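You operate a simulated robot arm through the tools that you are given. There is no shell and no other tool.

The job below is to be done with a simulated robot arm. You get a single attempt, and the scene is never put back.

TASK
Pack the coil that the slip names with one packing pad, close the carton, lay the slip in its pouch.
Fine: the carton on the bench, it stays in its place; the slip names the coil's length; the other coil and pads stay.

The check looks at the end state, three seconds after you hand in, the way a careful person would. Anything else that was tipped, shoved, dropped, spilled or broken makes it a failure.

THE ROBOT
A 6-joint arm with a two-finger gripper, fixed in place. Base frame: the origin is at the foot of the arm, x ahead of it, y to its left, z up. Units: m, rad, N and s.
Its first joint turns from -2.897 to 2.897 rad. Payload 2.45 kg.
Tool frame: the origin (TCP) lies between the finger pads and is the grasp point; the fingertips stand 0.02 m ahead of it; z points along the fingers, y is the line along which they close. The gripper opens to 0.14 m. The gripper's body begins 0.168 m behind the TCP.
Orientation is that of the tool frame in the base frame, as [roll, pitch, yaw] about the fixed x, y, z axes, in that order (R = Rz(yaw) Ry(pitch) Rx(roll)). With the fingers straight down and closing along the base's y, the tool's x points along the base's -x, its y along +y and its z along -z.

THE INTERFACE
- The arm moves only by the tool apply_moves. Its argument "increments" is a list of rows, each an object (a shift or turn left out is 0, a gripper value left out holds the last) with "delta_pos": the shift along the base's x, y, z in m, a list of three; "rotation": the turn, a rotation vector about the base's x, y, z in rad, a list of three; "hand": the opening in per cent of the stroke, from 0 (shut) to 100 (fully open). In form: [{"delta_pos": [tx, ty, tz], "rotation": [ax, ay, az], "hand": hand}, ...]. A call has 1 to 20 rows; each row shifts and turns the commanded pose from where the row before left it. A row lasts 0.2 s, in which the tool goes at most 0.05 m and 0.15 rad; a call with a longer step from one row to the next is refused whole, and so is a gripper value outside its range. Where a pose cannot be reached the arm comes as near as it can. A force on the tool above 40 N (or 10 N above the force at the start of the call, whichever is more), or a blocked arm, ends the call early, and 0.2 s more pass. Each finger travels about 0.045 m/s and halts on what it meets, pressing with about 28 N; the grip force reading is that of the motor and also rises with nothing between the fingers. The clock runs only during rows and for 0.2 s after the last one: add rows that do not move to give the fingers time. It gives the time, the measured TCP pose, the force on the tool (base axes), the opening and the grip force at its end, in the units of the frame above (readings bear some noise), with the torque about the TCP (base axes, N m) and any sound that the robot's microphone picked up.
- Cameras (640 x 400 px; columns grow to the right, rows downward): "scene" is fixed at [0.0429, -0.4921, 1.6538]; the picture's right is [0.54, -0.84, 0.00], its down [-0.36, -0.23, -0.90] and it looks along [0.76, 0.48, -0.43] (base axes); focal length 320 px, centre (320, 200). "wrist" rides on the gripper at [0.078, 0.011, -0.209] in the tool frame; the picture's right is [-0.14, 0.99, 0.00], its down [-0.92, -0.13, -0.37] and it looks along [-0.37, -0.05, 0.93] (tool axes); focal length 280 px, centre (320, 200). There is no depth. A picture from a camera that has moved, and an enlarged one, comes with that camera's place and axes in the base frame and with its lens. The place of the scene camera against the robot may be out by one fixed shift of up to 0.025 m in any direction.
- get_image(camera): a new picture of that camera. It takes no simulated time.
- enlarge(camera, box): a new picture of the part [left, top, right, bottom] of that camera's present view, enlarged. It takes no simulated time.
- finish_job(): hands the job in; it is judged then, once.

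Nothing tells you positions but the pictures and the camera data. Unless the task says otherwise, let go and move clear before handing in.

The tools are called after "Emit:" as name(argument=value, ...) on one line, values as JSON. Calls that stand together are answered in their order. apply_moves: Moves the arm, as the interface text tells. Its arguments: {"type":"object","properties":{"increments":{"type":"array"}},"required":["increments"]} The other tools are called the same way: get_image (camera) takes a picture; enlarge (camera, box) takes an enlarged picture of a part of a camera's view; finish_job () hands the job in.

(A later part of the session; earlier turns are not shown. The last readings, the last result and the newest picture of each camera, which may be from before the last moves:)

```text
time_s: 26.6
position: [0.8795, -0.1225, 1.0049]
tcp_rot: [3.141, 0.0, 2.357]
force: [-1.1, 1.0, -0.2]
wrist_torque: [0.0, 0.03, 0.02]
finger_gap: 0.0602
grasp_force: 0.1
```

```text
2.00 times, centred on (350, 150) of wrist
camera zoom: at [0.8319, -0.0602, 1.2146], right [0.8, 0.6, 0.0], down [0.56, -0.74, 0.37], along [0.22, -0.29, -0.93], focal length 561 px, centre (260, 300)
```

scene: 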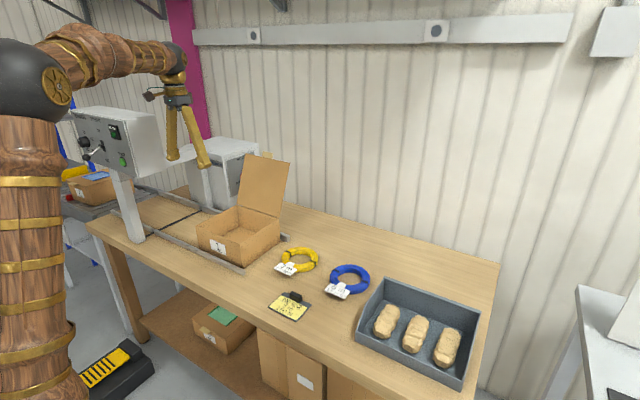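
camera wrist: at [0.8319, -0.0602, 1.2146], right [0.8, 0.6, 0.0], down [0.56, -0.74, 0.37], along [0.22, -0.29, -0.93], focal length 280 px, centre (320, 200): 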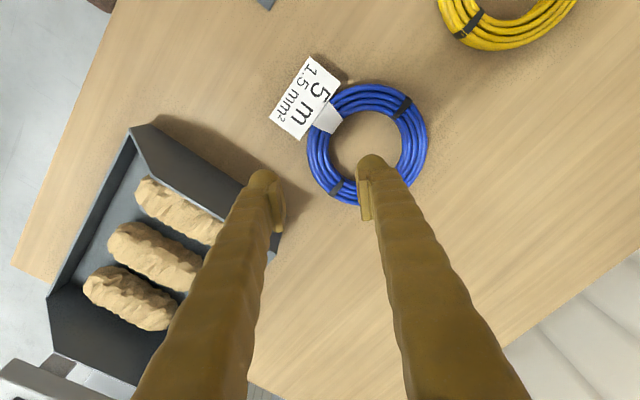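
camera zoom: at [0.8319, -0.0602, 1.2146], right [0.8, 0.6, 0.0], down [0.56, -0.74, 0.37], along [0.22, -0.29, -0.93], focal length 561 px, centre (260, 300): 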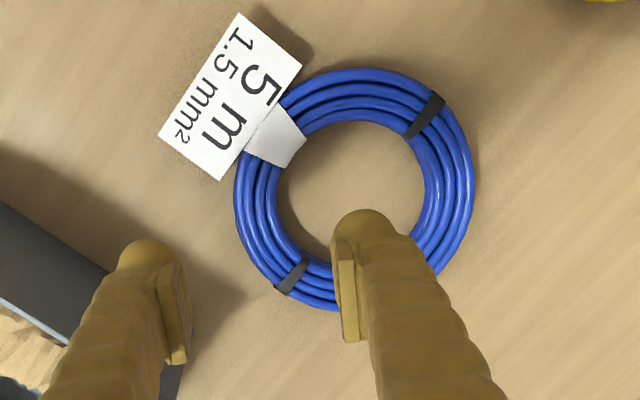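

The ring sits between the fingers as planned. I'll descend to just above the bench, checking once before closing.

Emit:
apply_moves(increments=[{"delta_pos": [-0.001, 0, -0.04]}, {"delta_pos": [-0.001, 0, -0.04]}, {"delta_pos": [-0.001, 0, -0.025]}, {"delta_pos": [0, 0, 0]}])

Emit:
get_image(camera="wrist")

Emit:
enlarge(camera="scene", box=[310, 240, 400, 310])

```text
time_s: 27.6
position: [0.8795, -0.1211, 0.899]
tcp_rot: [-3.141, 0.0, 2.356]
force: [0.6, 0.3, -0.1]
wrist_torque: [0.03, -0.02, 0.01]
finger_gap: 0.0604
grasp_force: 0.1
```

```text
taken
camera wrist: at [0.8326, -0.0587, 1.1081], right [0.8, 0.6, 0.0], down [0.56, -0.74, 0.37], along [0.22, -0.29, -0.93], focal length 280 px, centre (320, 200)
```

wrist: 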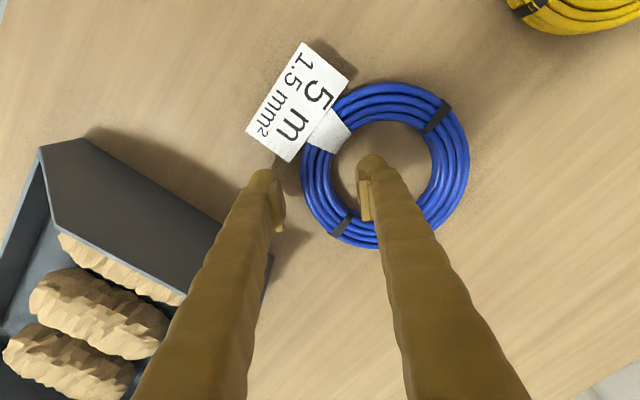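

```text
5.71 times, centred on (355, 275) of scene
camera zoom: at [0.0429, -0.4921, 1.6538], right [0.54, -0.84, 0.0], down [-0.36, -0.23, -0.9], along [0.76, 0.48, -0.43], focal length 1830 px, centre (120, -229)
```

zoom: 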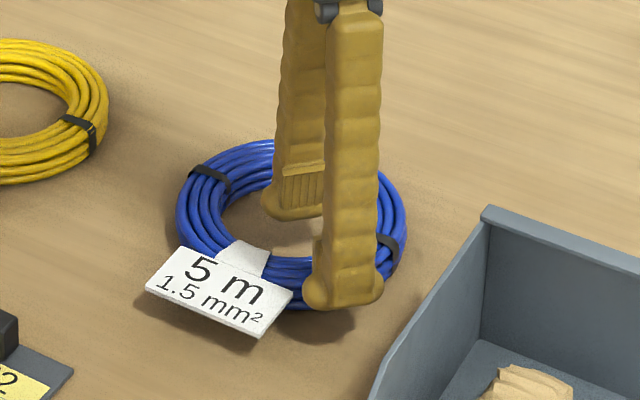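

The tag's corner is too close to the outer finger, so I'll rise a little and swing the grip 15° round the ring, away from the tag.

Emit:
apply_moves(increments=[{"delta_pos": [0, 0, 0.02]}, {"delta_pos": [0.005, -0.004, 0], "rotation": [0, 0, 0.13]}, {"delta_pos": [0.0045, -0.0045, 0], "rotation": [0, 0, 0.13]}, {"delta_pos": [0, 0, 0]}])

Emit:
get_image(camera="wrist")

Emit:
enlarge(camera="scene", box=[310, 240, 400, 310])

```text
time_s: 28.6
position: [0.889, -0.1298, 0.9163]
tcp_rot: [-3.139, 0.0, 2.618]
force: [-0.6, 0.4, 0.6]
wrist_torque: [-0.02, 0.0, 0.0]
finger_gap: 0.0604
grasp_force: 0.1
```

```text
taken
camera wrist: at [0.8258, -0.0817, 1.1272], right [0.62, 0.79, 0.0], down [0.73, -0.57, 0.37], along [0.29, -0.23, -0.93], focal length 280 px, centre (320, 200)
```

wrist: 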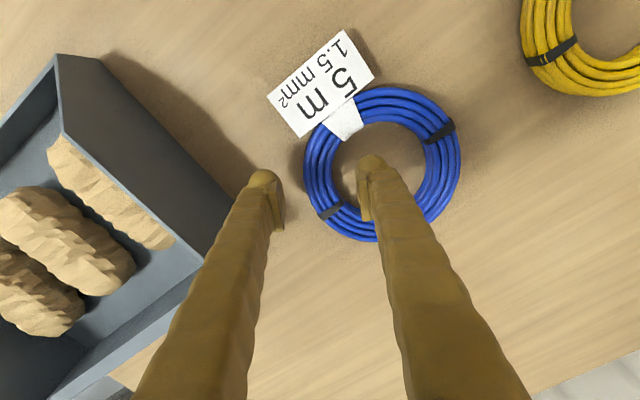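

```text
5.71 times, centred on (355, 275) of scene
camera zoom: at [0.0429, -0.4921, 1.6538], right [0.54, -0.84, 0.0], down [-0.36, -0.23, -0.9], along [0.76, 0.48, -0.43], focal length 1830 px, centre (120, -229)
```

zoom: 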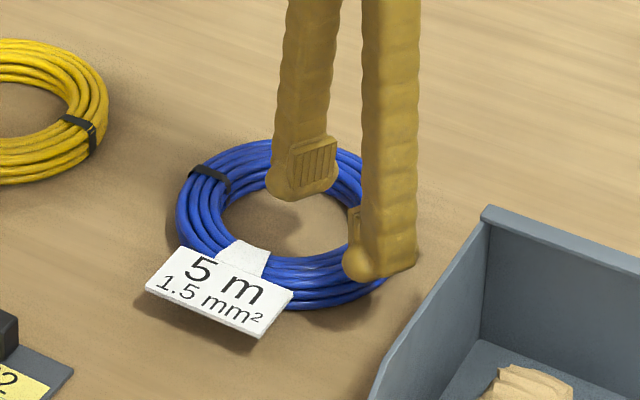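

Clearances to tag and tray are now good (coil centre re-measured at 0.917, −0.077). Descending to grip height.

Emit:
apply_moves(increments=[{"delta_pos": [-0.001, 0, -0.02]}, {"delta_pos": [-0.001, 0, -0.015]}, {"delta_pos": [0, 0, -0.005]}, {"delta_pos": [0, 0, 0]}])

Emit:
enlarge(camera="scene", box=[310, 240, 400, 310])

Emit:
get_image(camera="wrist")

```text
time_s: 29.6
position: [0.8853, -0.1289, 0.8778]
tcp_rot: [3.141, 0.001, 2.616]
force: [0.0, 0.6, -0.1]
wrist_torque: [-0.02, -0.02, 0.02]
finger_gap: 0.0602
grasp_force: 0.0
```

```text
5.71 times, centred on (355, 275) of scene
camera zoom: at [0.0429, -0.4921, 1.6538], right [0.54, -0.84, 0.0], down [-0.36, -0.23, -0.9], along [0.76, 0.48, -0.43], focal length 1830 px, centre (120, -229)
```

zoom: 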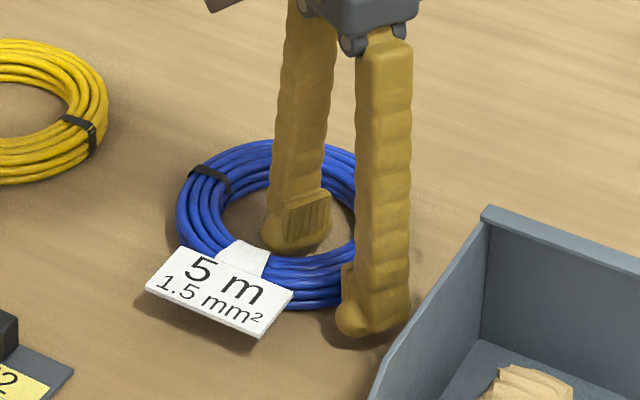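

```text
taken
camera wrist: at [0.8228, -0.0813, 1.0872], right [0.62, 0.79, 0.0], down [0.73, -0.57, 0.37], along [0.29, -0.23, -0.93], focal length 280 px, centre (320, 200)
```

wrist: 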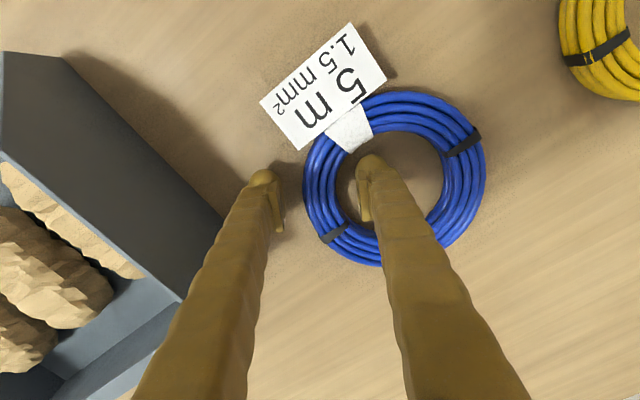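

The fingers straddle the ring with tips just above the bench. Closing on the coil.

Emit:
apply_moves(increments=[{"delta_pos": [0, 0, -0.003]}, {"hand": 0}, {"hand": 0}, {"hand": 0}, {"hand": 0}, {"hand": 0}])

Emit:
get_image(camera="wrist")

Emit:
enlarge(camera="scene", box=[310, 240, 400, 310])

```text
time_s: 31.0
position: [0.885, -0.1293, 0.8751]
tcp_rot: [-3.141, 0.001, 2.616]
force: [-0.3, -2.0, 0.4]
wrist_torque: [-0.06, -0.01, -0.12]
finger_gap: 0.0288
grasp_force: 27.6
```

```text
taken
camera wrist: at [0.8236, -0.0816, 1.0843], right [0.62, 0.79, 0.0], down [0.73, -0.57, 0.37], along [0.29, -0.23, -0.93], focal length 280 px, centre (320, 200)
```

wrist: 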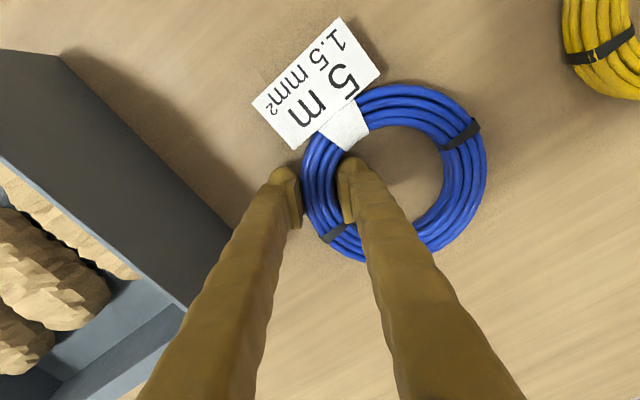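

```text
5.71 times, centred on (355, 275) of scene
camera zoom: at [0.0429, -0.4921, 1.6538], right [0.54, -0.84, 0.0], down [-0.36, -0.23, -0.9], along [0.76, 0.48, -0.43], focal length 1830 px, centre (120, -229)
```

zoom: 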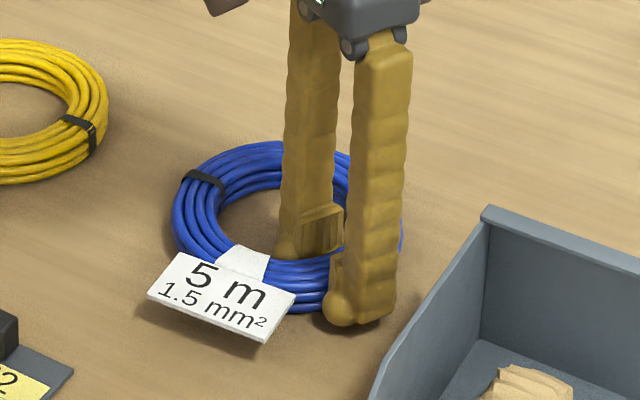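

Gripped at 28.8 mm. Lifting gently and checking that the coil comes level.

Emit:
apply_moves(increments=[{"delta_pos": [0, 0, 0.01]}, {"delta_pos": [0, 0, 0.02]}, {"delta_pos": [0, 0, 0.03]}, {"delta_pos": [0, 0, 0.04]}, {"delta_pos": [0, 0, 0.04]}, {"delta_pos": [0, 0, 0]}])

Emit:
get_image(camera="wrist")

Emit:
enlarge(camera="scene", box=[290, 190, 410, 310])

```text
time_s: 32.4
position: [0.8851, -0.1294, 1.0123]
tcp_rot: [3.14, -0.002, 2.616]
force: [-0.1, 1.4, -5.0]
wrist_torque: [-0.22, 0.14, -0.03]
finger_gap: 0.0288
grasp_force: 27.5
```

```text
taken
camera wrist: at [0.8226, -0.0827, 1.2222], right [0.62, 0.79, 0.0], down [0.73, -0.57, 0.37], along [0.29, -0.23, -0.93], focal length 280 px, centre (320, 200)
```

wrist: 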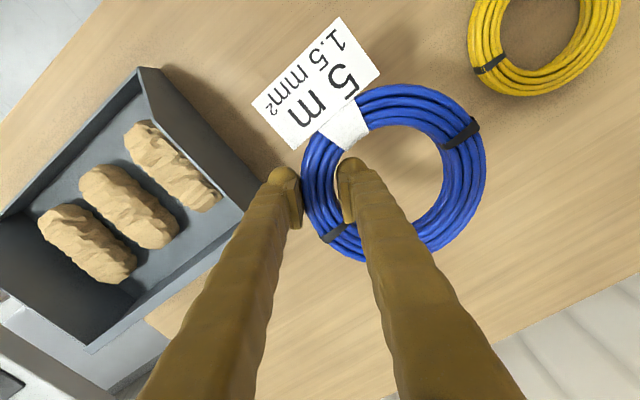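

```text
3.33 times, centred on (350, 250) of scene
camera zoom: at [0.0429, -0.4921, 1.6538], right [0.54, -0.84, 0.0], down [-0.36, -0.23, -0.9], along [0.76, 0.48, -0.43], focal length 1068 px, centre (220, 33)
```

zoom: 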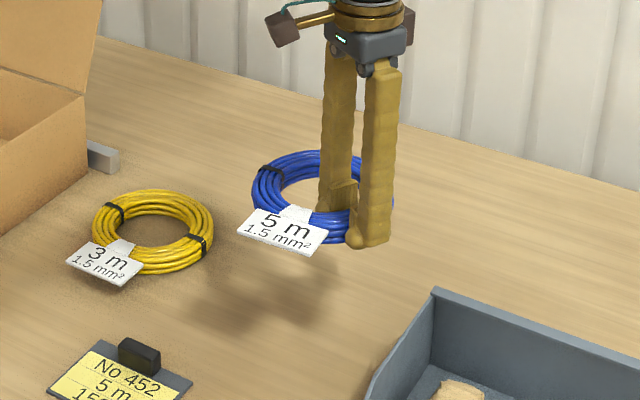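

The coil hangs level and steady. I'll carry it over the carton at a safe height, coil centre targeted at about (0.90, 0.44).

Emit:
apply_moves(increments=[{"delta_pos": [0, 0, 0.03]}, {"delta_pos": [0, 0.02, 0.03]}, {"delta_pos": [-0.001, 0.035, 0.01]}, {"delta_pos": [-0.001, 0.04, 0]}, {"delta_pos": [-0.001, 0.04, 0]}, {"delta_pos": [-0.001, 0.04, 0]}, {"delta_pos": [-0.001, 0.04, 0]}, {"delta_pos": [-0.001, 0.04, 0]}, {"delta_pos": [-0.001, 0.04, 0]}, {"delta_pos": [-0.001, 0.04, 0]}, {"delta_pos": [-0.001, 0.04, 0]}, {"delta_pos": [-0.001, 0.04, 0]}, {"delta_pos": [-0.001, 0.04, 0]}, {"delta_pos": [-0.001, 0.035, 0]}, {"delta_pos": [0, 0.024, 0]}, {"delta_pos": [0, 0, 0]}, {"delta_pos": [0, 0, 0]}])

Emit:
get_image(camera="wrist")

Emit:
enlarge(camera="scene", box=[160, 130, 320, 280])

```text
time_s: 36.0
position: [0.8757, 0.3871, 1.0836]
tcp_rot: [-3.141, 0.001, 2.615]
force: [-1.0, 0.8, -4.7]
wrist_torque: [-0.22, 0.13, -0.01]
finger_gap: 0.0286
grasp_force: 27.8
```

```text
taken
camera wrist: at [0.8133, 0.4339, 1.2934], right [0.62, 0.79, 0.0], down [0.73, -0.57, 0.37], along [0.29, -0.23, -0.93], focal length 280 px, centre (320, 200)
```

wrist: 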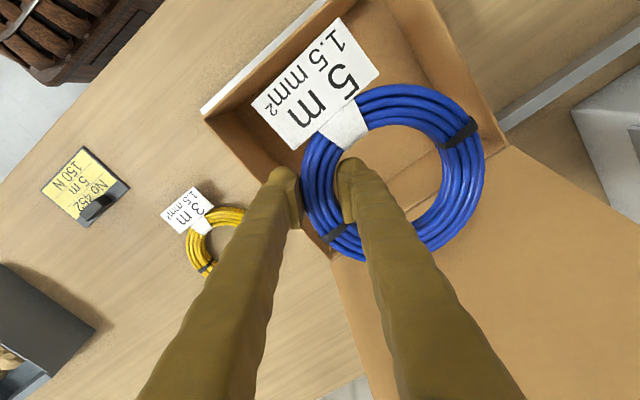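

```text
2.67 times, centred on (240, 205) of scene
camera zoom: at [0.0429, -0.4921, 1.6538], right [0.54, -0.84, 0.0], down [-0.36, -0.23, -0.9], along [0.76, 0.48, -0.43], focal length 854 px, centre (533, 187)
```

zoom: 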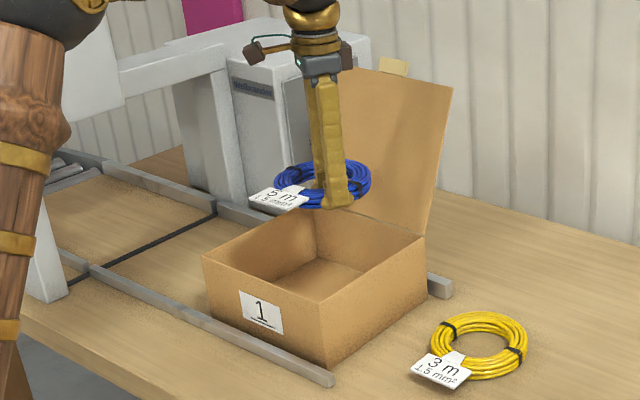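

The coil is centred over the opening with clearance on all sides. Lowering it in.

Emit:
apply_moves(increments=[{"delta_pos": [0, 0, -0.03]}, {"delta_pos": [0, 0, -0.035]}, {"delta_pos": [0, 0, -0.035]}, {"delta_pos": [0, 0, -0.035]}, {"delta_pos": [0, 0, -0.03]}, {"delta_pos": [0, 0, -0.02]}, {"delta_pos": [0, 0, 0]}])

Emit:
get_image(camera="wrist")

Emit:
enlarge(camera="scene", box=[160, 130, 320, 280])

```text
time_s: 37.6
position: [0.8717, 0.3836, 0.8974]
tcp_rot: [3.141, 0.0, 2.616]
force: [1.0, 0.4, -5.7]
wrist_torque: [-0.2, 0.11, -0.03]
finger_gap: 0.0286
grasp_force: 28.0
```

```text
taken
camera wrist: at [0.8095, 0.4318, 1.1079], right [0.62, 0.79, 0.0], down [0.73, -0.57, 0.37], along [0.29, -0.23, -0.93], focal length 280 px, centre (320, 200)
```

wrist: 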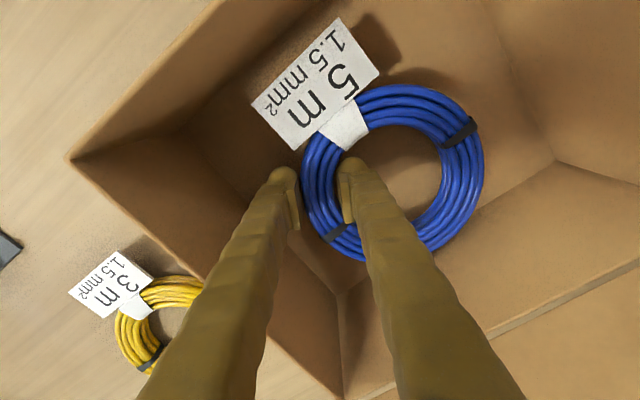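

```text
2.67 times, centred on (240, 205) of scene
camera zoom: at [0.0429, -0.4921, 1.6538], right [0.54, -0.84, 0.0], down [-0.36, -0.23, -0.9], along [0.76, 0.48, -0.43], focal length 854 px, centre (533, 187)
```

zoom: 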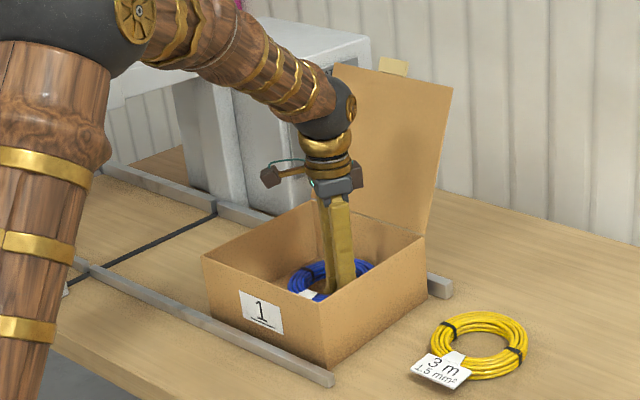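

Inside the box with force still showing the coil's full weight. Lowering in small steps until it touches down.

Emit:
apply_moves(increments=[{"delta_pos": [0, 0, -0.006]}, {"delta_pos": [0, 0, -0.005]}, {"delta_pos": [0, 0, -0.003]}, {"delta_pos": [0, 0, 0]}])

```text
time_s: 38.6
position: [0.8722, 0.3843, 0.8845]
tcp_rot: [-3.141, 0.001, 2.618]
force: [-0.4, 0.0, -4.3]
wrist_torque: [-0.21, 0.11, 0.03]
finger_gap: 0.0286
grasp_force: 28.7
```

Emit:
apply_moves(increments=[{"delta_pos": [0, 0, -0.003]}, {"delta_pos": [0, 0, 0]}])

```text
time_s: 39.2
position: [0.8735, 0.3839, 0.8828]
tcp_rot: [3.141, -0.001, 2.617]
force: [-0.2, 0.8, -0.1]
wrist_torque: [0.24, -0.14, 0.02]
finger_gap: 0.0288
grasp_force: 28.0
```

The weight has transferred to the carton floor. Opening slightly to release.

Emit:
apply_moves(increments=[{"delta_pos": [0, 0, 0], "hand": 36}, {"delta_pos": [0, 0, 0]}, {"delta_pos": [0, 0, 0]}, {"delta_pos": [0, 0, 0.02]}, {"delta_pos": [0, 0, 0.03]}, {"delta_pos": [0, 0, 0.04]}, {"delta_pos": [0, 0, 0.045]}, {"delta_pos": [0, 0, 0.045]}, {"delta_pos": [0, 0, 0.045]}, {"delta_pos": [0, 0, 0]}])

Emit:
get_image(camera="wrist")

Emit:
enlarge(camera="scene", box=[160, 130, 320, 280])

```text
time_s: 41.4
position: [0.8746, 0.3889, 1.1072]
tcp_rot: [-3.14, 0.0, 2.616]
force: [0.4, 0.2, 0.6]
wrist_torque: [-0.02, 0.01, -0.02]
finger_gap: 0.0505
grasp_force: 0.1
```

```text
taken
camera wrist: at [0.8127, 0.4367, 1.317], right [0.62, 0.79, 0.0], down [0.73, -0.57, 0.37], along [0.29, -0.23, -0.93], focal length 280 px, centre (320, 200)
```

wrist: 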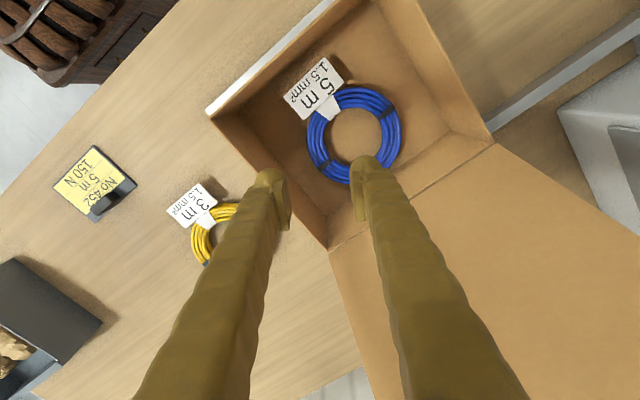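

```text
2.67 times, centred on (240, 205) of scene
camera zoom: at [0.0429, -0.4921, 1.6538], right [0.54, -0.84, 0.0], down [-0.36, -0.23, -0.9], along [0.76, 0.48, -0.43], focal length 854 px, centre (533, 187)
```

zoom: 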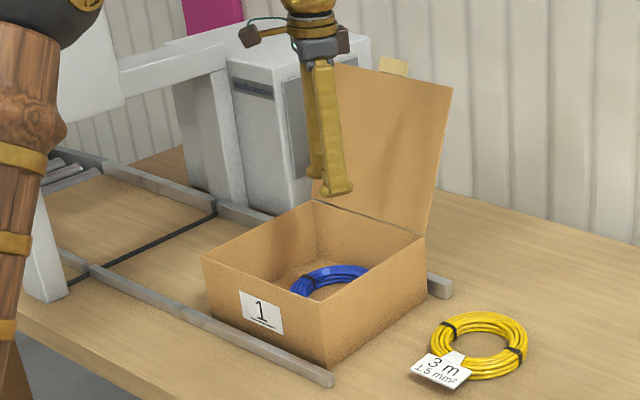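

The blue coil is lying flat in the carton. Next I travel to the pad tray and look at the pads from above.

Emit:
apply_moves(increments=[{"delta_pos": [0, 0, 0.04]}, {"delta_pos": [0, 0, 0.04], "hand": 60}, {"delta_pos": [-0.01, -0.045, 0], "rotation": [0, 0, 0.035]}, {"delta_pos": [-0.01, -0.045, 0], "rotation": [0, 0, 0.035]}, {"delta_pos": [-0.01, -0.045, 0], "rotation": [0, 0, 0.035]}, {"delta_pos": [-0.01, -0.045, 0], "rotation": [0, 0, 0.035]}, {"delta_pos": [-0.01, -0.045, 0], "rotation": [0, 0, 0.035]}, {"delta_pos": [-0.01, -0.045, 0], "rotation": [0, 0, 0.035]}, {"delta_pos": [-0.01, -0.045, 0], "rotation": [0, 0, 0.035]}, {"delta_pos": [-0.01, -0.045, 0], "rotation": [0, 0, 0.035]}, {"delta_pos": [-0.01, -0.045, 0], "rotation": [0, 0, 0.035]}, {"delta_pos": [-0.01, -0.045, 0], "rotation": [0, 0, 0.035]}, {"delta_pos": [-0.01, -0.045, 0], "rotation": [0, 0, 0.035]}, {"delta_pos": [-0.015, -0.045, 0], "rotation": [0, 0, 0.035]}, {"delta_pos": [-0.015, -0.045, 0], "rotation": [0, 0, 0.035]}, {"delta_pos": [-0.015, -0.045, 0], "rotation": [0, 0, 0.035]}, {"delta_pos": [-0.015, -0.045, 0], "rotation": [0, 0, 0.035]}, {"delta_pos": [0, -0.03, 0], "rotation": [0, 0, 0]}, {"delta_pos": [0, 0, 0]}])

Emit:
get_image(camera="wrist")

Emit:
enlarge(camera="wrist", box=[220, 100, 420, 300])

```text
time_s: 45.4
position: [0.7023, -0.3194, 1.195]
tcp_rot: [-3.141, -0.001, 3.141]
force: [0.3, 0.2, 0.0]
wrist_torque: [-0.02, -0.02, 0.0]
finger_gap: 0.084
grasp_force: 0.0
```

```text
taken
camera wrist: at [0.623, -0.3101, 1.4031], right [0.14, 0.99, 0.0], down [0.92, -0.13, 0.37], along [0.37, -0.05, -0.93], focal length 280 px, centre (320, 200)
```

wrist: 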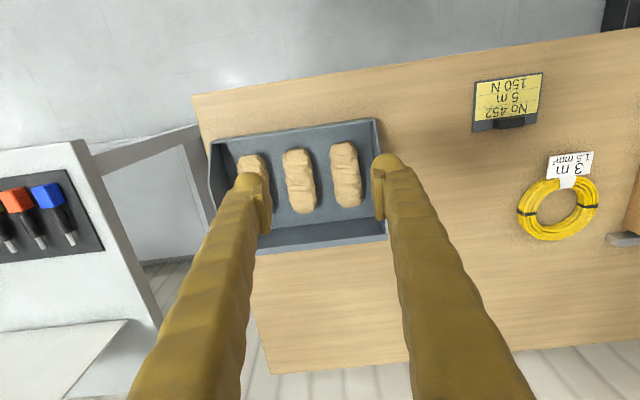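

```text
2.00 times, centred on (320, 200) of wrist
camera zoom: at [0.623, -0.3101, 1.4031], right [0.14, 0.99, 0.0], down [0.92, -0.13, 0.37], along [0.37, -0.05, -0.93], focal length 561 px, centre (320, 200)
```

zoom: 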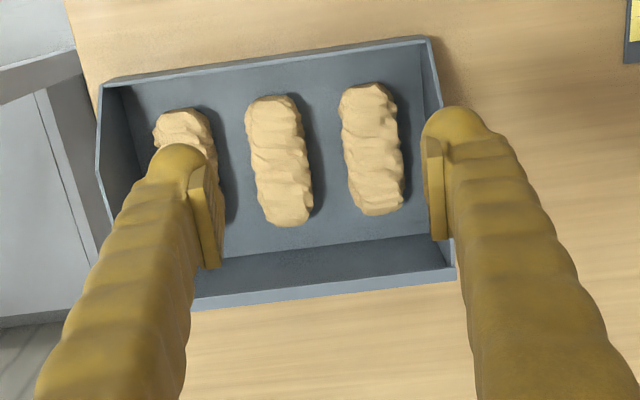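

Pads lie along x at about y −0.28, −0.37 and −0.46, width ≈0.057. I'll take the middle one (equal gaps both sides) and hover above it to refine the alignment.

Emit:
apply_moves(increments=[{"delta_pos": [0.02, -0.015, -0.03], "hand": 50}, {"delta_pos": [0.02, -0.015, -0.035]}, {"delta_pos": [0.02, -0.012, -0.035]}, {"delta_pos": [0.015, -0.01, -0.035]}, {"delta_pos": [0.003, 0, -0.04]}, {"delta_pos": [0, 0, -0.03]}, {"delta_pos": [0, 0, 0]}])

Emit:
get_image(camera="wrist")

Emit:
enlarge(camera="wrist", box=[220, 80, 420, 280])

Emit:
enlarge(camera="scene", box=[350, 240, 490, 390])

```text
time_s: 47.0
position: [0.7791, -0.3703, 0.9832]
tcp_rot: [3.141, 0.001, -3.141]
force: [-0.4, 0.4, 0.1]
wrist_torque: [-0.05, 0.0, -0.03]
finger_gap: 0.0701
grasp_force: 0.1
```

```text
taken
camera wrist: at [0.7009, -0.3608, 1.1933], right [0.14, 0.99, 0.0], down [0.92, -0.13, 0.37], along [0.37, -0.05, -0.93], focal length 280 px, centre (320, 200)
```

wrist: 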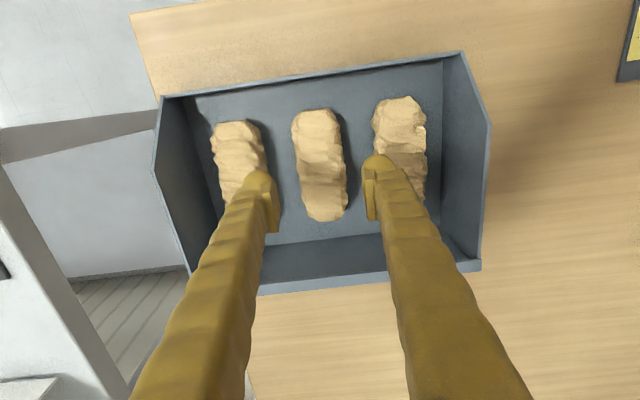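

```text
2.00 times, centred on (320, 180) of wrist
camera zoom: at [0.7009, -0.3608, 1.1933], right [0.14, 0.99, 0.0], down [0.92, -0.13, 0.37], along [0.37, -0.05, -0.93], focal length 561 px, centre (320, 240)
```

zoom: 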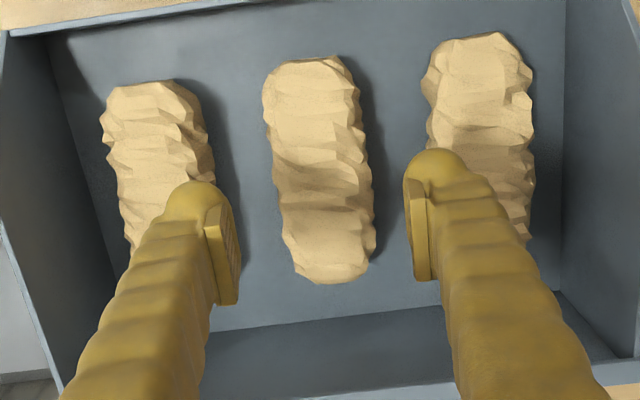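

```text
2.67 times, centred on (420, 315) of scene
camera zoom: at [0.0429, -0.4921, 1.6538], right [0.54, -0.84, 0.0], down [-0.36, -0.23, -0.9], along [0.76, 0.48, -0.43], focal length 854 px, centre (53, -107)
```

zoom: 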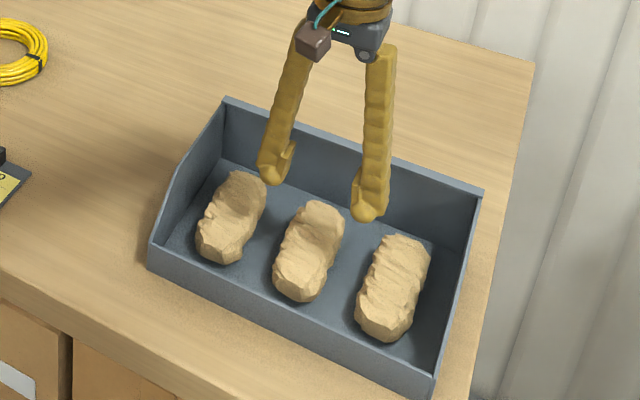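

Alignment is within about 1 mm. I'll narrow the opening slightly to keep clear of the neighbouring pads and descend.

Emit:
apply_moves(increments=[{"delta_pos": [0.001, -0.001, -0.02], "hand": 47}, {"delta_pos": [0, 0, -0.025]}, {"delta_pos": [0, 0, -0.02]}, {"delta_pos": [0, 0, 0]}])

Emit:
get_image(camera="wrist")

Emit:
enlarge(camera="scene", box=[350, 240, 490, 390])

```text
time_s: 48.0
position: [0.7812, -0.3721, 0.9195]
tcp_rot: [3.141, 0.001, 3.142]
force: [-0.2, 0.6, 0.4]
wrist_torque: [-0.04, -0.05, 0.02]
finger_gap: 0.0659
grasp_force: 0.0
```

```text
taken
camera wrist: at [0.7031, -0.3622, 1.1276], right [0.14, 0.99, 0.0], down [0.92, -0.13, 0.37], along [0.37, -0.05, -0.93], focal length 280 px, centre (320, 200)
```

wrist: 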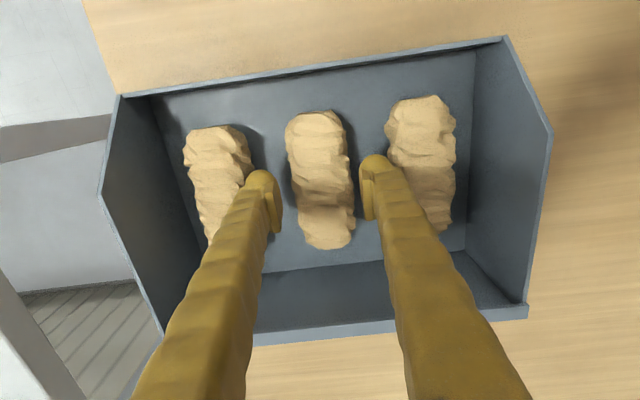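

```text
2.67 times, centred on (420, 315) of scene
camera zoom: at [0.0429, -0.4921, 1.6538], right [0.54, -0.84, 0.0], down [-0.36, -0.23, -0.9], along [0.76, 0.48, -0.43], focal length 854 px, centre (53, -107)
```

zoom: 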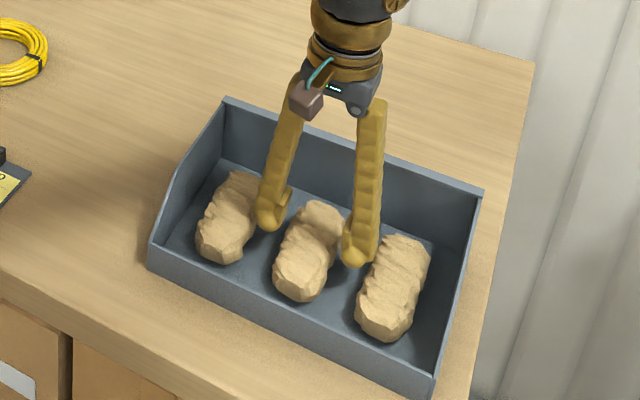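

Emit:
apply_moves(increments=[{"delta_pos": [0, 0, -0.015]}, {"delta_pos": [0, 0, -0.013]}, {"delta_pos": [0, 0, 0]}])

Emit:
enlarge(camera="wrist", box=[220, 80, 420, 280])

Emit:
enlarge(camera="scene", box=[370, 280, 480, 380])

```text
time_s: 48.8
position: [0.7804, -0.3728, 0.8885]
tcp_rot: [-3.141, 0.002, 3.141]
force: [1.0, -0.4, -0.4]
wrist_torque: [-0.01, -0.03, -0.03]
finger_gap: 0.0661
grasp_force: 0.0
```

```text
2.00 times, centred on (320, 180) of wrist
camera zoom: at [0.7028, -0.3628, 1.0986], right [0.14, 0.99, 0.0], down [0.92, -0.13, 0.37], along [0.37, -0.05, -0.93], focal length 561 px, centre (320, 240)
```

zoom: 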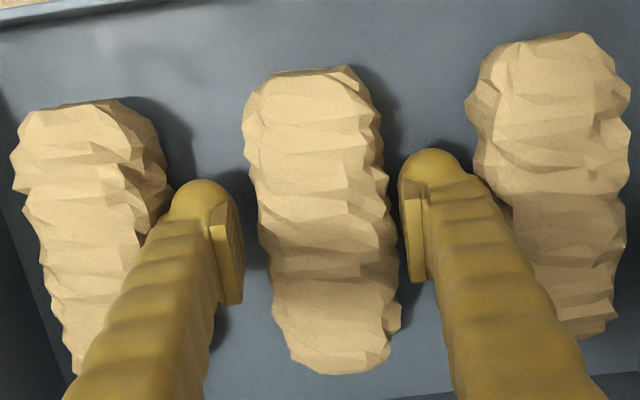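

```text
4.00 times, centred on (425, 330) of scene
camera zoom: at [0.0429, -0.4921, 1.6538], right [0.54, -0.84, 0.0], down [-0.36, -0.23, -0.9], along [0.76, 0.48, -0.43], focal length 1281 px, centre (-100, -320)
```

zoom: 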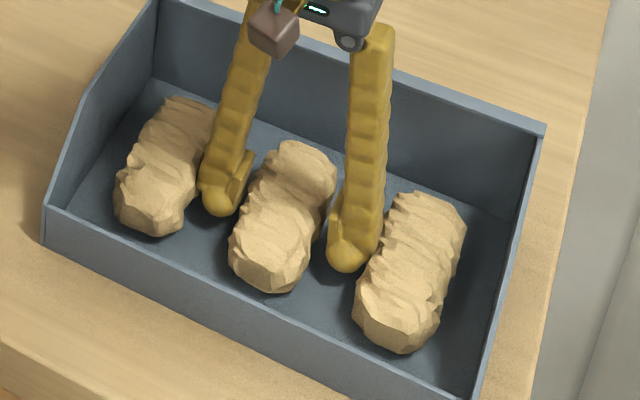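

Fingers are either side of the middle pad without touching neighbours. Closing and lifting it.

Emit:
apply_moves(increments=[{"delta_pos": [0, 0, 0], "hand": 0}, {"delta_pos": [0, 0, 0]}, {"delta_pos": [0, 0, 0]}, {"delta_pos": [0, 0, 0]}, {"delta_pos": [0, 0, 0]}])

Emit:
apply_moves(increments=[{"delta_pos": [0, 0, 0.015]}, {"delta_pos": [0, 0, 0.025]}, {"delta_pos": [0, 0, 0.03]}, {"delta_pos": [0, 0, 0.04]}, {"delta_pos": [0, 0, 0.04]}, {"delta_pos": [0, 0, 0]}])

Emit:
get_image(camera="wrist")

Emit:
enlarge(camera="scene", box=[340, 200, 500, 390])

```text
time_s: 50.0
position: [0.7806, -0.3724, 0.89]
tcp_rot: [3.141, -0.001, -3.141]
force: [-0.4, -0.2, 0.9]
wrist_torque: [0.01, -0.01, 0.02]
finger_gap: 0.0569
grasp_force: 28.2
```

```text
time_s: 51.4
position: [0.7796, -0.3732, 1.0382]
tcp_rot: [3.141, 0.001, -3.141]
force: [0.4, -0.5, -0.5]
wrist_torque: [-0.02, -0.01, 0.02]
finger_gap: 0.0571
grasp_force: 28.1
```

```text
taken
camera wrist: at [0.7017, -0.3633, 1.2481], right [0.14, 0.99, 0.0], down [0.92, -0.13, 0.37], along [0.37, -0.05, -0.93], focal length 280 px, centre (320, 200)
```

wrist: 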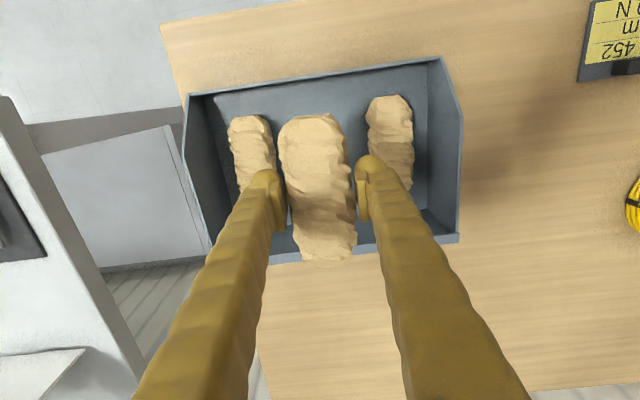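

```text
2.11 times, centred on (420, 295) of scene
camera zoom: at [0.0429, -0.4921, 1.6538], right [0.54, -0.84, 0.0], down [-0.36, -0.23, -0.9], along [0.76, 0.48, -0.43], focal length 674 px, centre (110, 0)
```

zoom: 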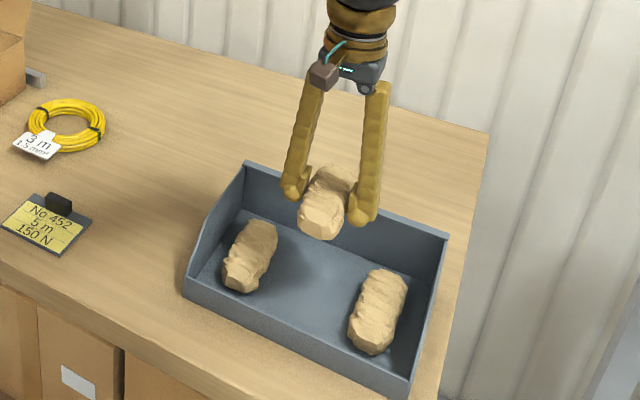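

The pad is held level. I'll carry it over the carton, turning it so its long axis bridges the coil.

Emit:
apply_moves(increments=[{"delta_pos": [0, 0, 0.03]}, {"delta_pos": [0, 0.02, 0.03]}, {"delta_pos": [0.004, 0.042, 0], "rotation": [0, 0, -0.08]}, {"delta_pos": [0.005, 0.042, 0], "rotation": [0, 0, -0.08]}, {"delta_pos": [0.005, 0.042, 0], "rotation": [0, 0, -0.08]}, {"delta_pos": [0.005, 0.042, 0], "rotation": [0, 0, -0.08]}, {"delta_pos": [0.005, 0.042, 0], "rotation": [0, 0, -0.08]}, {"delta_pos": [0.005, 0.042, 0], "rotation": [0, 0, -0.08]}, {"delta_pos": [0.005, 0.042, 0], "rotation": [0, 0, -0.08]}, {"delta_pos": [0.005, 0.042, 0], "rotation": [0, 0, -0.08]}, {"delta_pos": [0.005, 0.042, 0], "rotation": [0, 0, -0.08]}, {"delta_pos": [0.005, 0.042, 0], "rotation": [0, 0, -0.08]}, {"delta_pos": [0.005, 0.042, 0], "rotation": [0, 0, -0.08]}, {"delta_pos": [0.005, 0.042, 0], "rotation": [0, 0, -0.08]}, {"delta_pos": [0.005, 0.042, 0], "rotation": [0, 0, -0.08]}, {"delta_pos": [0.005, 0.042, 0], "rotation": [0, 0, -0.08]}, {"delta_pos": [0.005, 0.042, 0], "rotation": [0, 0, -0.08]}, {"delta_pos": [0, 0, 0]}])

Emit:
get_image(camera="wrist")

Emit:
get_image(camera="scene")

```text
time_s: 55.2
position: [0.8529, 0.2742, 1.0975]
tcp_rot: [3.141, 0.0, 1.943]
force: [0.1, 0.1, -0.5]
wrist_torque: [0.01, -0.03, 0.01]
finger_gap: 0.0571
grasp_force: 27.8
```

```text
taken
camera wrist: at [0.835, 0.3505, 1.3075], right [0.97, 0.23, 0.0], down [0.22, -0.9, 0.37], along [0.09, -0.36, -0.93], focal length 280 px, centre (320, 200)
```

wrist: 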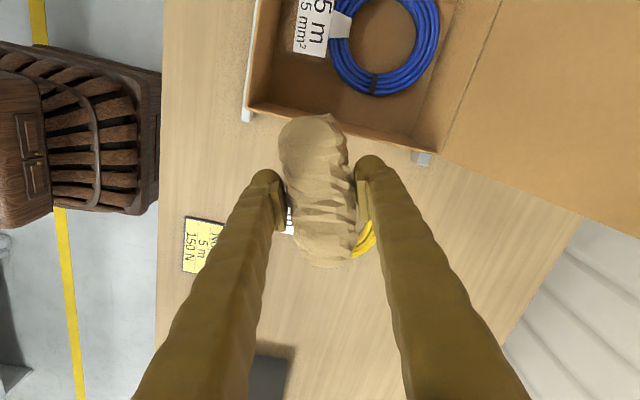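

```text
taken
```

scene: 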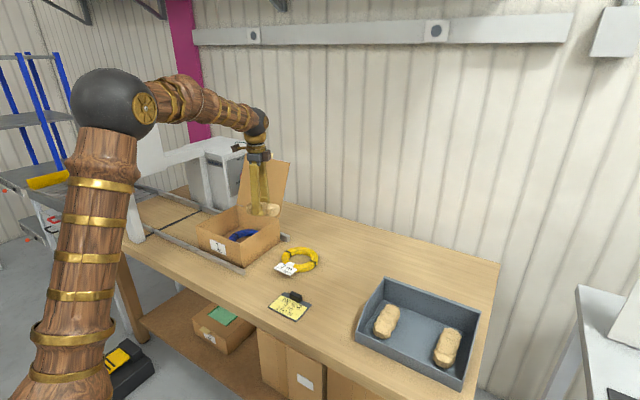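

Emit:
apply_moves(increments=[{"delta_pos": [0.005, 0.04, 0]}, {"delta_pos": [0.006, 0.04, 0]}, {"delta_pos": [0.006, 0.04, 0]}, {"delta_pos": [0.004, 0.036, 0]}, {"delta_pos": [0, 0, 0]}, {"delta_pos": [0, 0, 0]}])

Emit:
get_image(camera="wrist")

Emit:
enlarge(camera="scene", box=[160, 130, 320, 280])

```text
time_s: 56.6
position: [0.8777, 0.4316, 1.101]
tcp_rot: [-3.141, -0.001, 1.943]
force: [0.1, -0.5, -0.2]
wrist_torque: [0.0, -0.01, 0.01]
finger_gap: 0.0572
grasp_force: 28.2
```

```text
taken
camera wrist: at [0.8603, 0.5077, 1.3097], right [0.97, 0.23, 0.0], down [0.22, -0.9, 0.37], along [0.09, -0.36, -0.93], focal length 280 px, centre (320, 200)
```

wrist: 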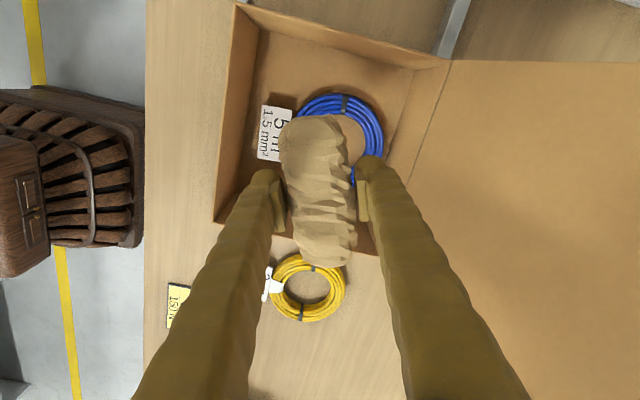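

```text
2.67 times, centred on (240, 205) of scene
camera zoom: at [0.0429, -0.4921, 1.6538], right [0.54, -0.84, 0.0], down [-0.36, -0.23, -0.9], along [0.76, 0.48, -0.43], focal length 854 px, centre (533, 187)
```

zoom: 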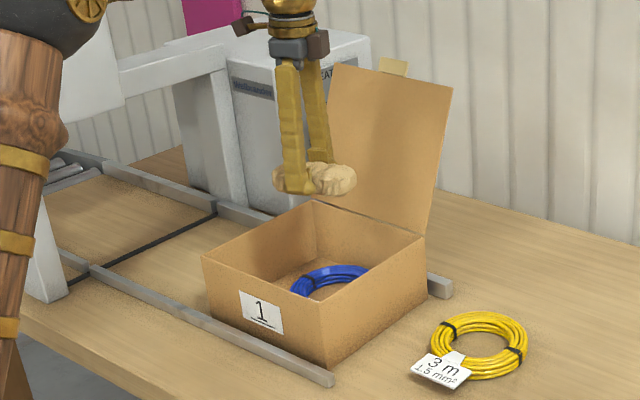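

The pad is above the coil. Lowering it into the carton, watching the force near contact.

Emit:
apply_moves(increments=[{"delta_pos": [-0.003, 0, -0.03]}, {"delta_pos": [-0.003, 0, -0.035]}, {"delta_pos": [-0.002, 0, -0.035]}, {"delta_pos": [0, 0, -0.03]}, {"delta_pos": [0, 0, -0.02]}, {"delta_pos": [0, 0, 0]}])

Emit:
get_image(camera="wrist")

Emit:
enlarge(camera="scene", box=[160, 130, 320, 280])

```text
time_s: 58.0
position: [0.8681, 0.4329, 0.9484]
tcp_rot: [3.14, -0.001, 1.94]
force: [-0.2, -0.3, -0.2]
wrist_torque: [0.01, 0.03, -0.02]
finger_gap: 0.0571
grasp_force: 27.7
```

```text
taken
camera wrist: at [0.8497, 0.5095, 1.1599], right [0.97, 0.23, 0.0], down [0.22, -0.9, 0.37], along [0.09, -0.36, -0.93], focal length 280 px, centre (320, 200)
```

wrist: 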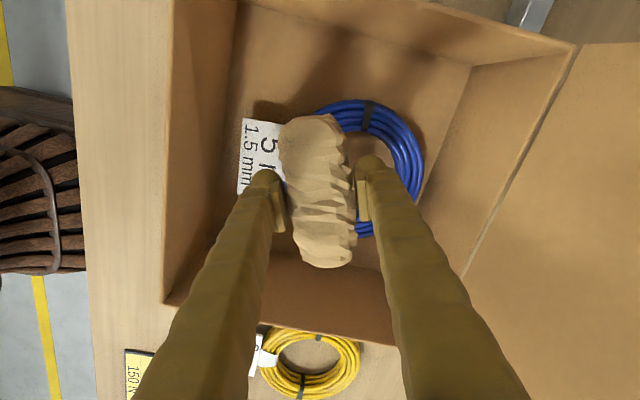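

```text
2.67 times, centred on (240, 205) of scene
camera zoom: at [0.0429, -0.4921, 1.6538], right [0.54, -0.84, 0.0], down [-0.36, -0.23, -0.9], along [0.76, 0.48, -0.43], focal length 854 px, centre (533, 187)
```

zoom: 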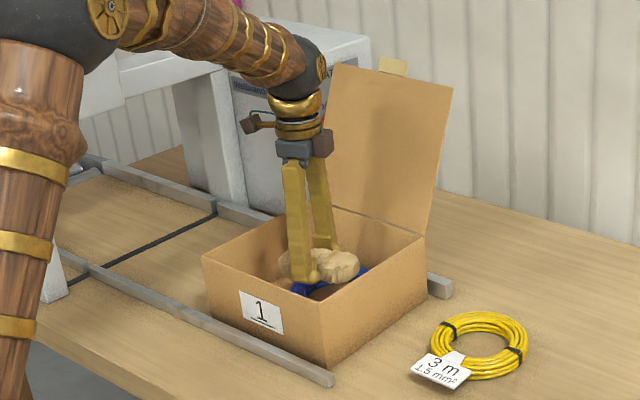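

Emit:
apply_moves(increments=[{"delta_pos": [0.004, 0, -0.008]}, {"delta_pos": [0.004, 0, -0.007]}, {"delta_pos": [0, 0, -0.005]}, {"delta_pos": [0, 0, -0.004]}, {"delta_pos": [0, 0, 0]}])

Emit:
get_image(camera="wrist")

```text
time_s: 59.2
position: [0.8763, 0.4329, 0.9248]
tcp_rot: [3.141, 0.001, 1.944]
force: [0.2, 0.1, -0.5]
wrist_torque: [0.04, 0.03, -0.03]
finger_gap: 0.0569
grasp_force: 28.1
```

```text
taken
camera wrist: at [0.8575, 0.5081, 1.1346], right [0.97, 0.23, 0.0], down [0.22, -0.9, 0.37], along [0.09, -0.36, -0.93], focal length 280 px, centre (320, 200)
```

wrist: 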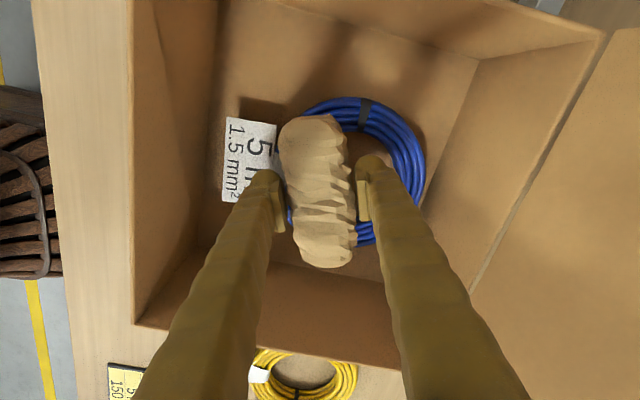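

Emit:
apply_moves(increments=[{"delta_pos": [0, 0, -0.004]}, {"delta_pos": [0, 0, -0.003]}, {"delta_pos": [0, 0, 0]}])

```text
time_s: 60.0
position: [0.8771, 0.433, 0.9186]
tcp_rot: [-3.141, 0.0, 1.943]
force: [-0.5, -0.5, -1.1]
wrist_torque: [-0.06, 0.0, -0.02]
finger_gap: 0.0571
grasp_force: 28.1
```

Emit:
apply_moves(increments=[{"delta_pos": [0, 0, -0.003]}, {"delta_pos": [0, 0, -0.002]}, {"delta_pos": [0, 0, 0]}])

Emit:
enlarge(camera="scene", box=[200, 190, 290, 270])

```text
time_s: 60.8
position: [0.8788, 0.4339, 0.9127]
tcp_rot: [3.141, -0.001, 1.942]
force: [-3.2, -2.3, 9.8]
wrist_torque: [-0.03, 0.12, -0.02]
finger_gap: 0.057
grasp_force: 27.9
```

```text
5.00 times, centred on (245, 230) of scene
camera zoom: at [0.0429, -0.4921, 1.6538], right [0.54, -0.84, 0.0], down [-0.36, -0.23, -0.9], along [0.76, 0.48, -0.43], focal length 1602 px, centre (695, 50)
```

zoom: 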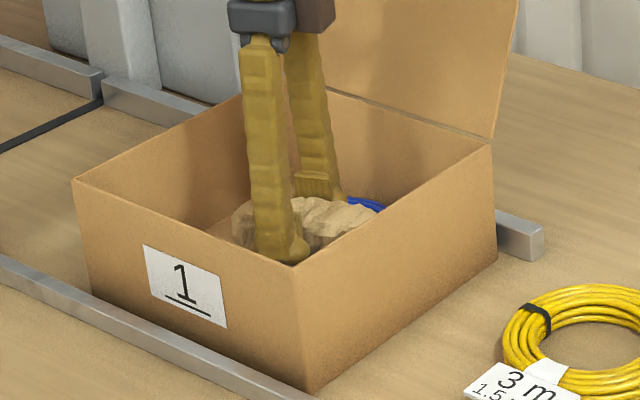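

Contact with the coil is confirmed. Relaxing the pressure slightly, releasing the pad and withdrawing straight up.

Emit:
apply_moves(increments=[{"delta_pos": [0, 0, 0.002]}, {"delta_pos": [0, 0, 0], "hand": 53}, {"delta_pos": [0, 0, 0]}, {"delta_pos": [0, 0, 0]}, {"delta_pos": [0, 0, 0.02]}, {"delta_pos": [0, 0, 0.03]}, {"delta_pos": [0, 0, 0.04]}, {"delta_pos": [0, 0, 0.04]}, {"delta_pos": [0, 0, 0.04]}, {"delta_pos": [0, 0, 0]}])

Emit:
get_image(camera="wrist")

Emit:
enlarge(camera="scene", box=[160, 130, 320, 280])

```text
time_s: 63.0
position: [0.8795, 0.4321, 1.0891]
tcp_rot: [-3.141, -0.001, 1.942]
force: [0.4, -0.8, -0.5]
wrist_torque: [0.0, 0.04, 0.0]
finger_gap: 0.0741
grasp_force: 0.1
```

```text
taken
camera wrist: at [0.8602, 0.5075, 1.2994], right [0.97, 0.23, 0.0], down [0.22, -0.9, 0.37], along [0.09, -0.36, -0.93], focal length 280 px, centre (320, 200)
```

wrist: 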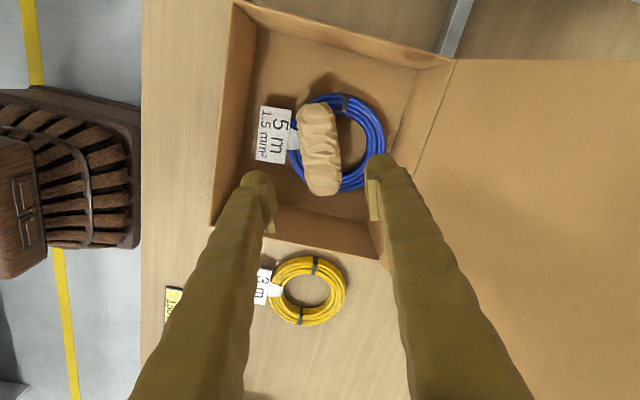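

```text
2.67 times, centred on (240, 205) of scene
camera zoom: at [0.0429, -0.4921, 1.6538], right [0.54, -0.84, 0.0], down [-0.36, -0.23, -0.9], along [0.76, 0.48, -0.43], focal length 854 px, centre (533, 187)
```

zoom: 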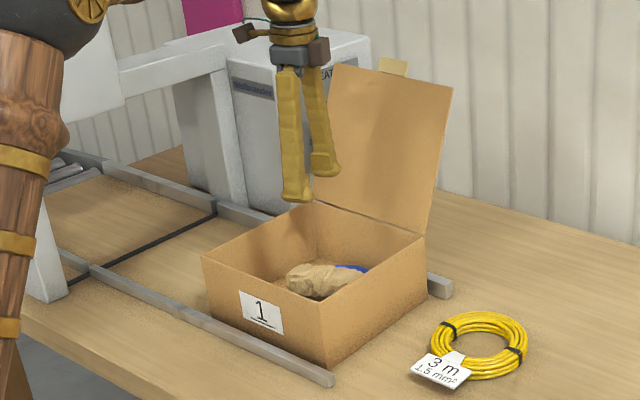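

The pad lies on the coil, well below the rim. Now to close the lid: I'll rise, turn so the fingers close along x, tilt the tool outward and test reach above the lid's open edge.

Emit:
apply_moves(increments=[{"delta_pos": [0, -0.005, 0.045]}, {"delta_pos": [0, -0.01, 0.045]}, {"delta_pos": [0, -0.01, 0.045], "rotation": [0, 0, -0.093], "hand": 70}, {"delta_pos": [0, -0.02, 0.045], "rotation": [0, 0, -0.093]}, {"delta_pos": [0, -0.02, 0.045], "rotation": [0, 0, -0.093]}, {"delta_pos": [0, -0.02, 0.01], "rotation": [0, 0, -0.093]}, {"delta_pos": [0.02, 0, 0], "rotation": [0, -0.12, 0]}, {"delta_pos": [0.02, 0, 0], "rotation": [0, -0.12, 0]}, {"delta_pos": [0.02, 0, 0], "rotation": [0, -0.12, 0]}, {"delta_pos": [0.02, 0, 0], "rotation": [0, -0.12, 0]}, {"delta_pos": [0, 0, 0]}])

Emit:
get_image(camera="wrist")

Emit:
get_image(camera="scene")

```text
time_s: 65.4
position: [0.9592, 0.3479, 1.3214]
tcp_rot: [2.661, 0.0, 1.571]
force: [-1.2, 0.2, -0.2]
wrist_torque: [0.01, -0.02, -0.01]
finger_gap: 0.0981
grasp_force: 0.0
```

```text
taken
camera wrist: at [0.8712, 0.4254, 1.5119], right [0.88, -0.14, 0.46], down [-0.28, -0.92, 0.27], along [0.39, -0.37, -0.85], focal length 280 px, centre (320, 200)
```

wrist: 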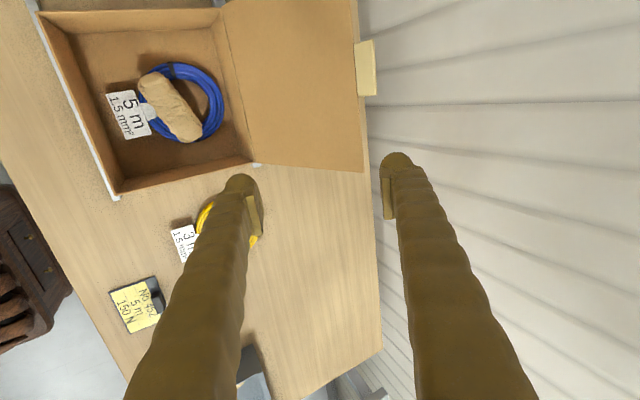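

```text
taken
```

scene: 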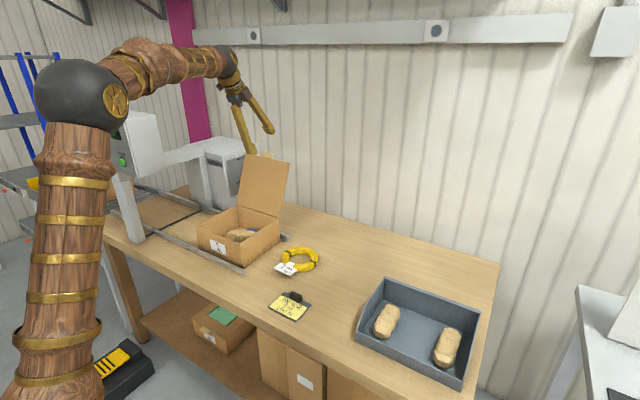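

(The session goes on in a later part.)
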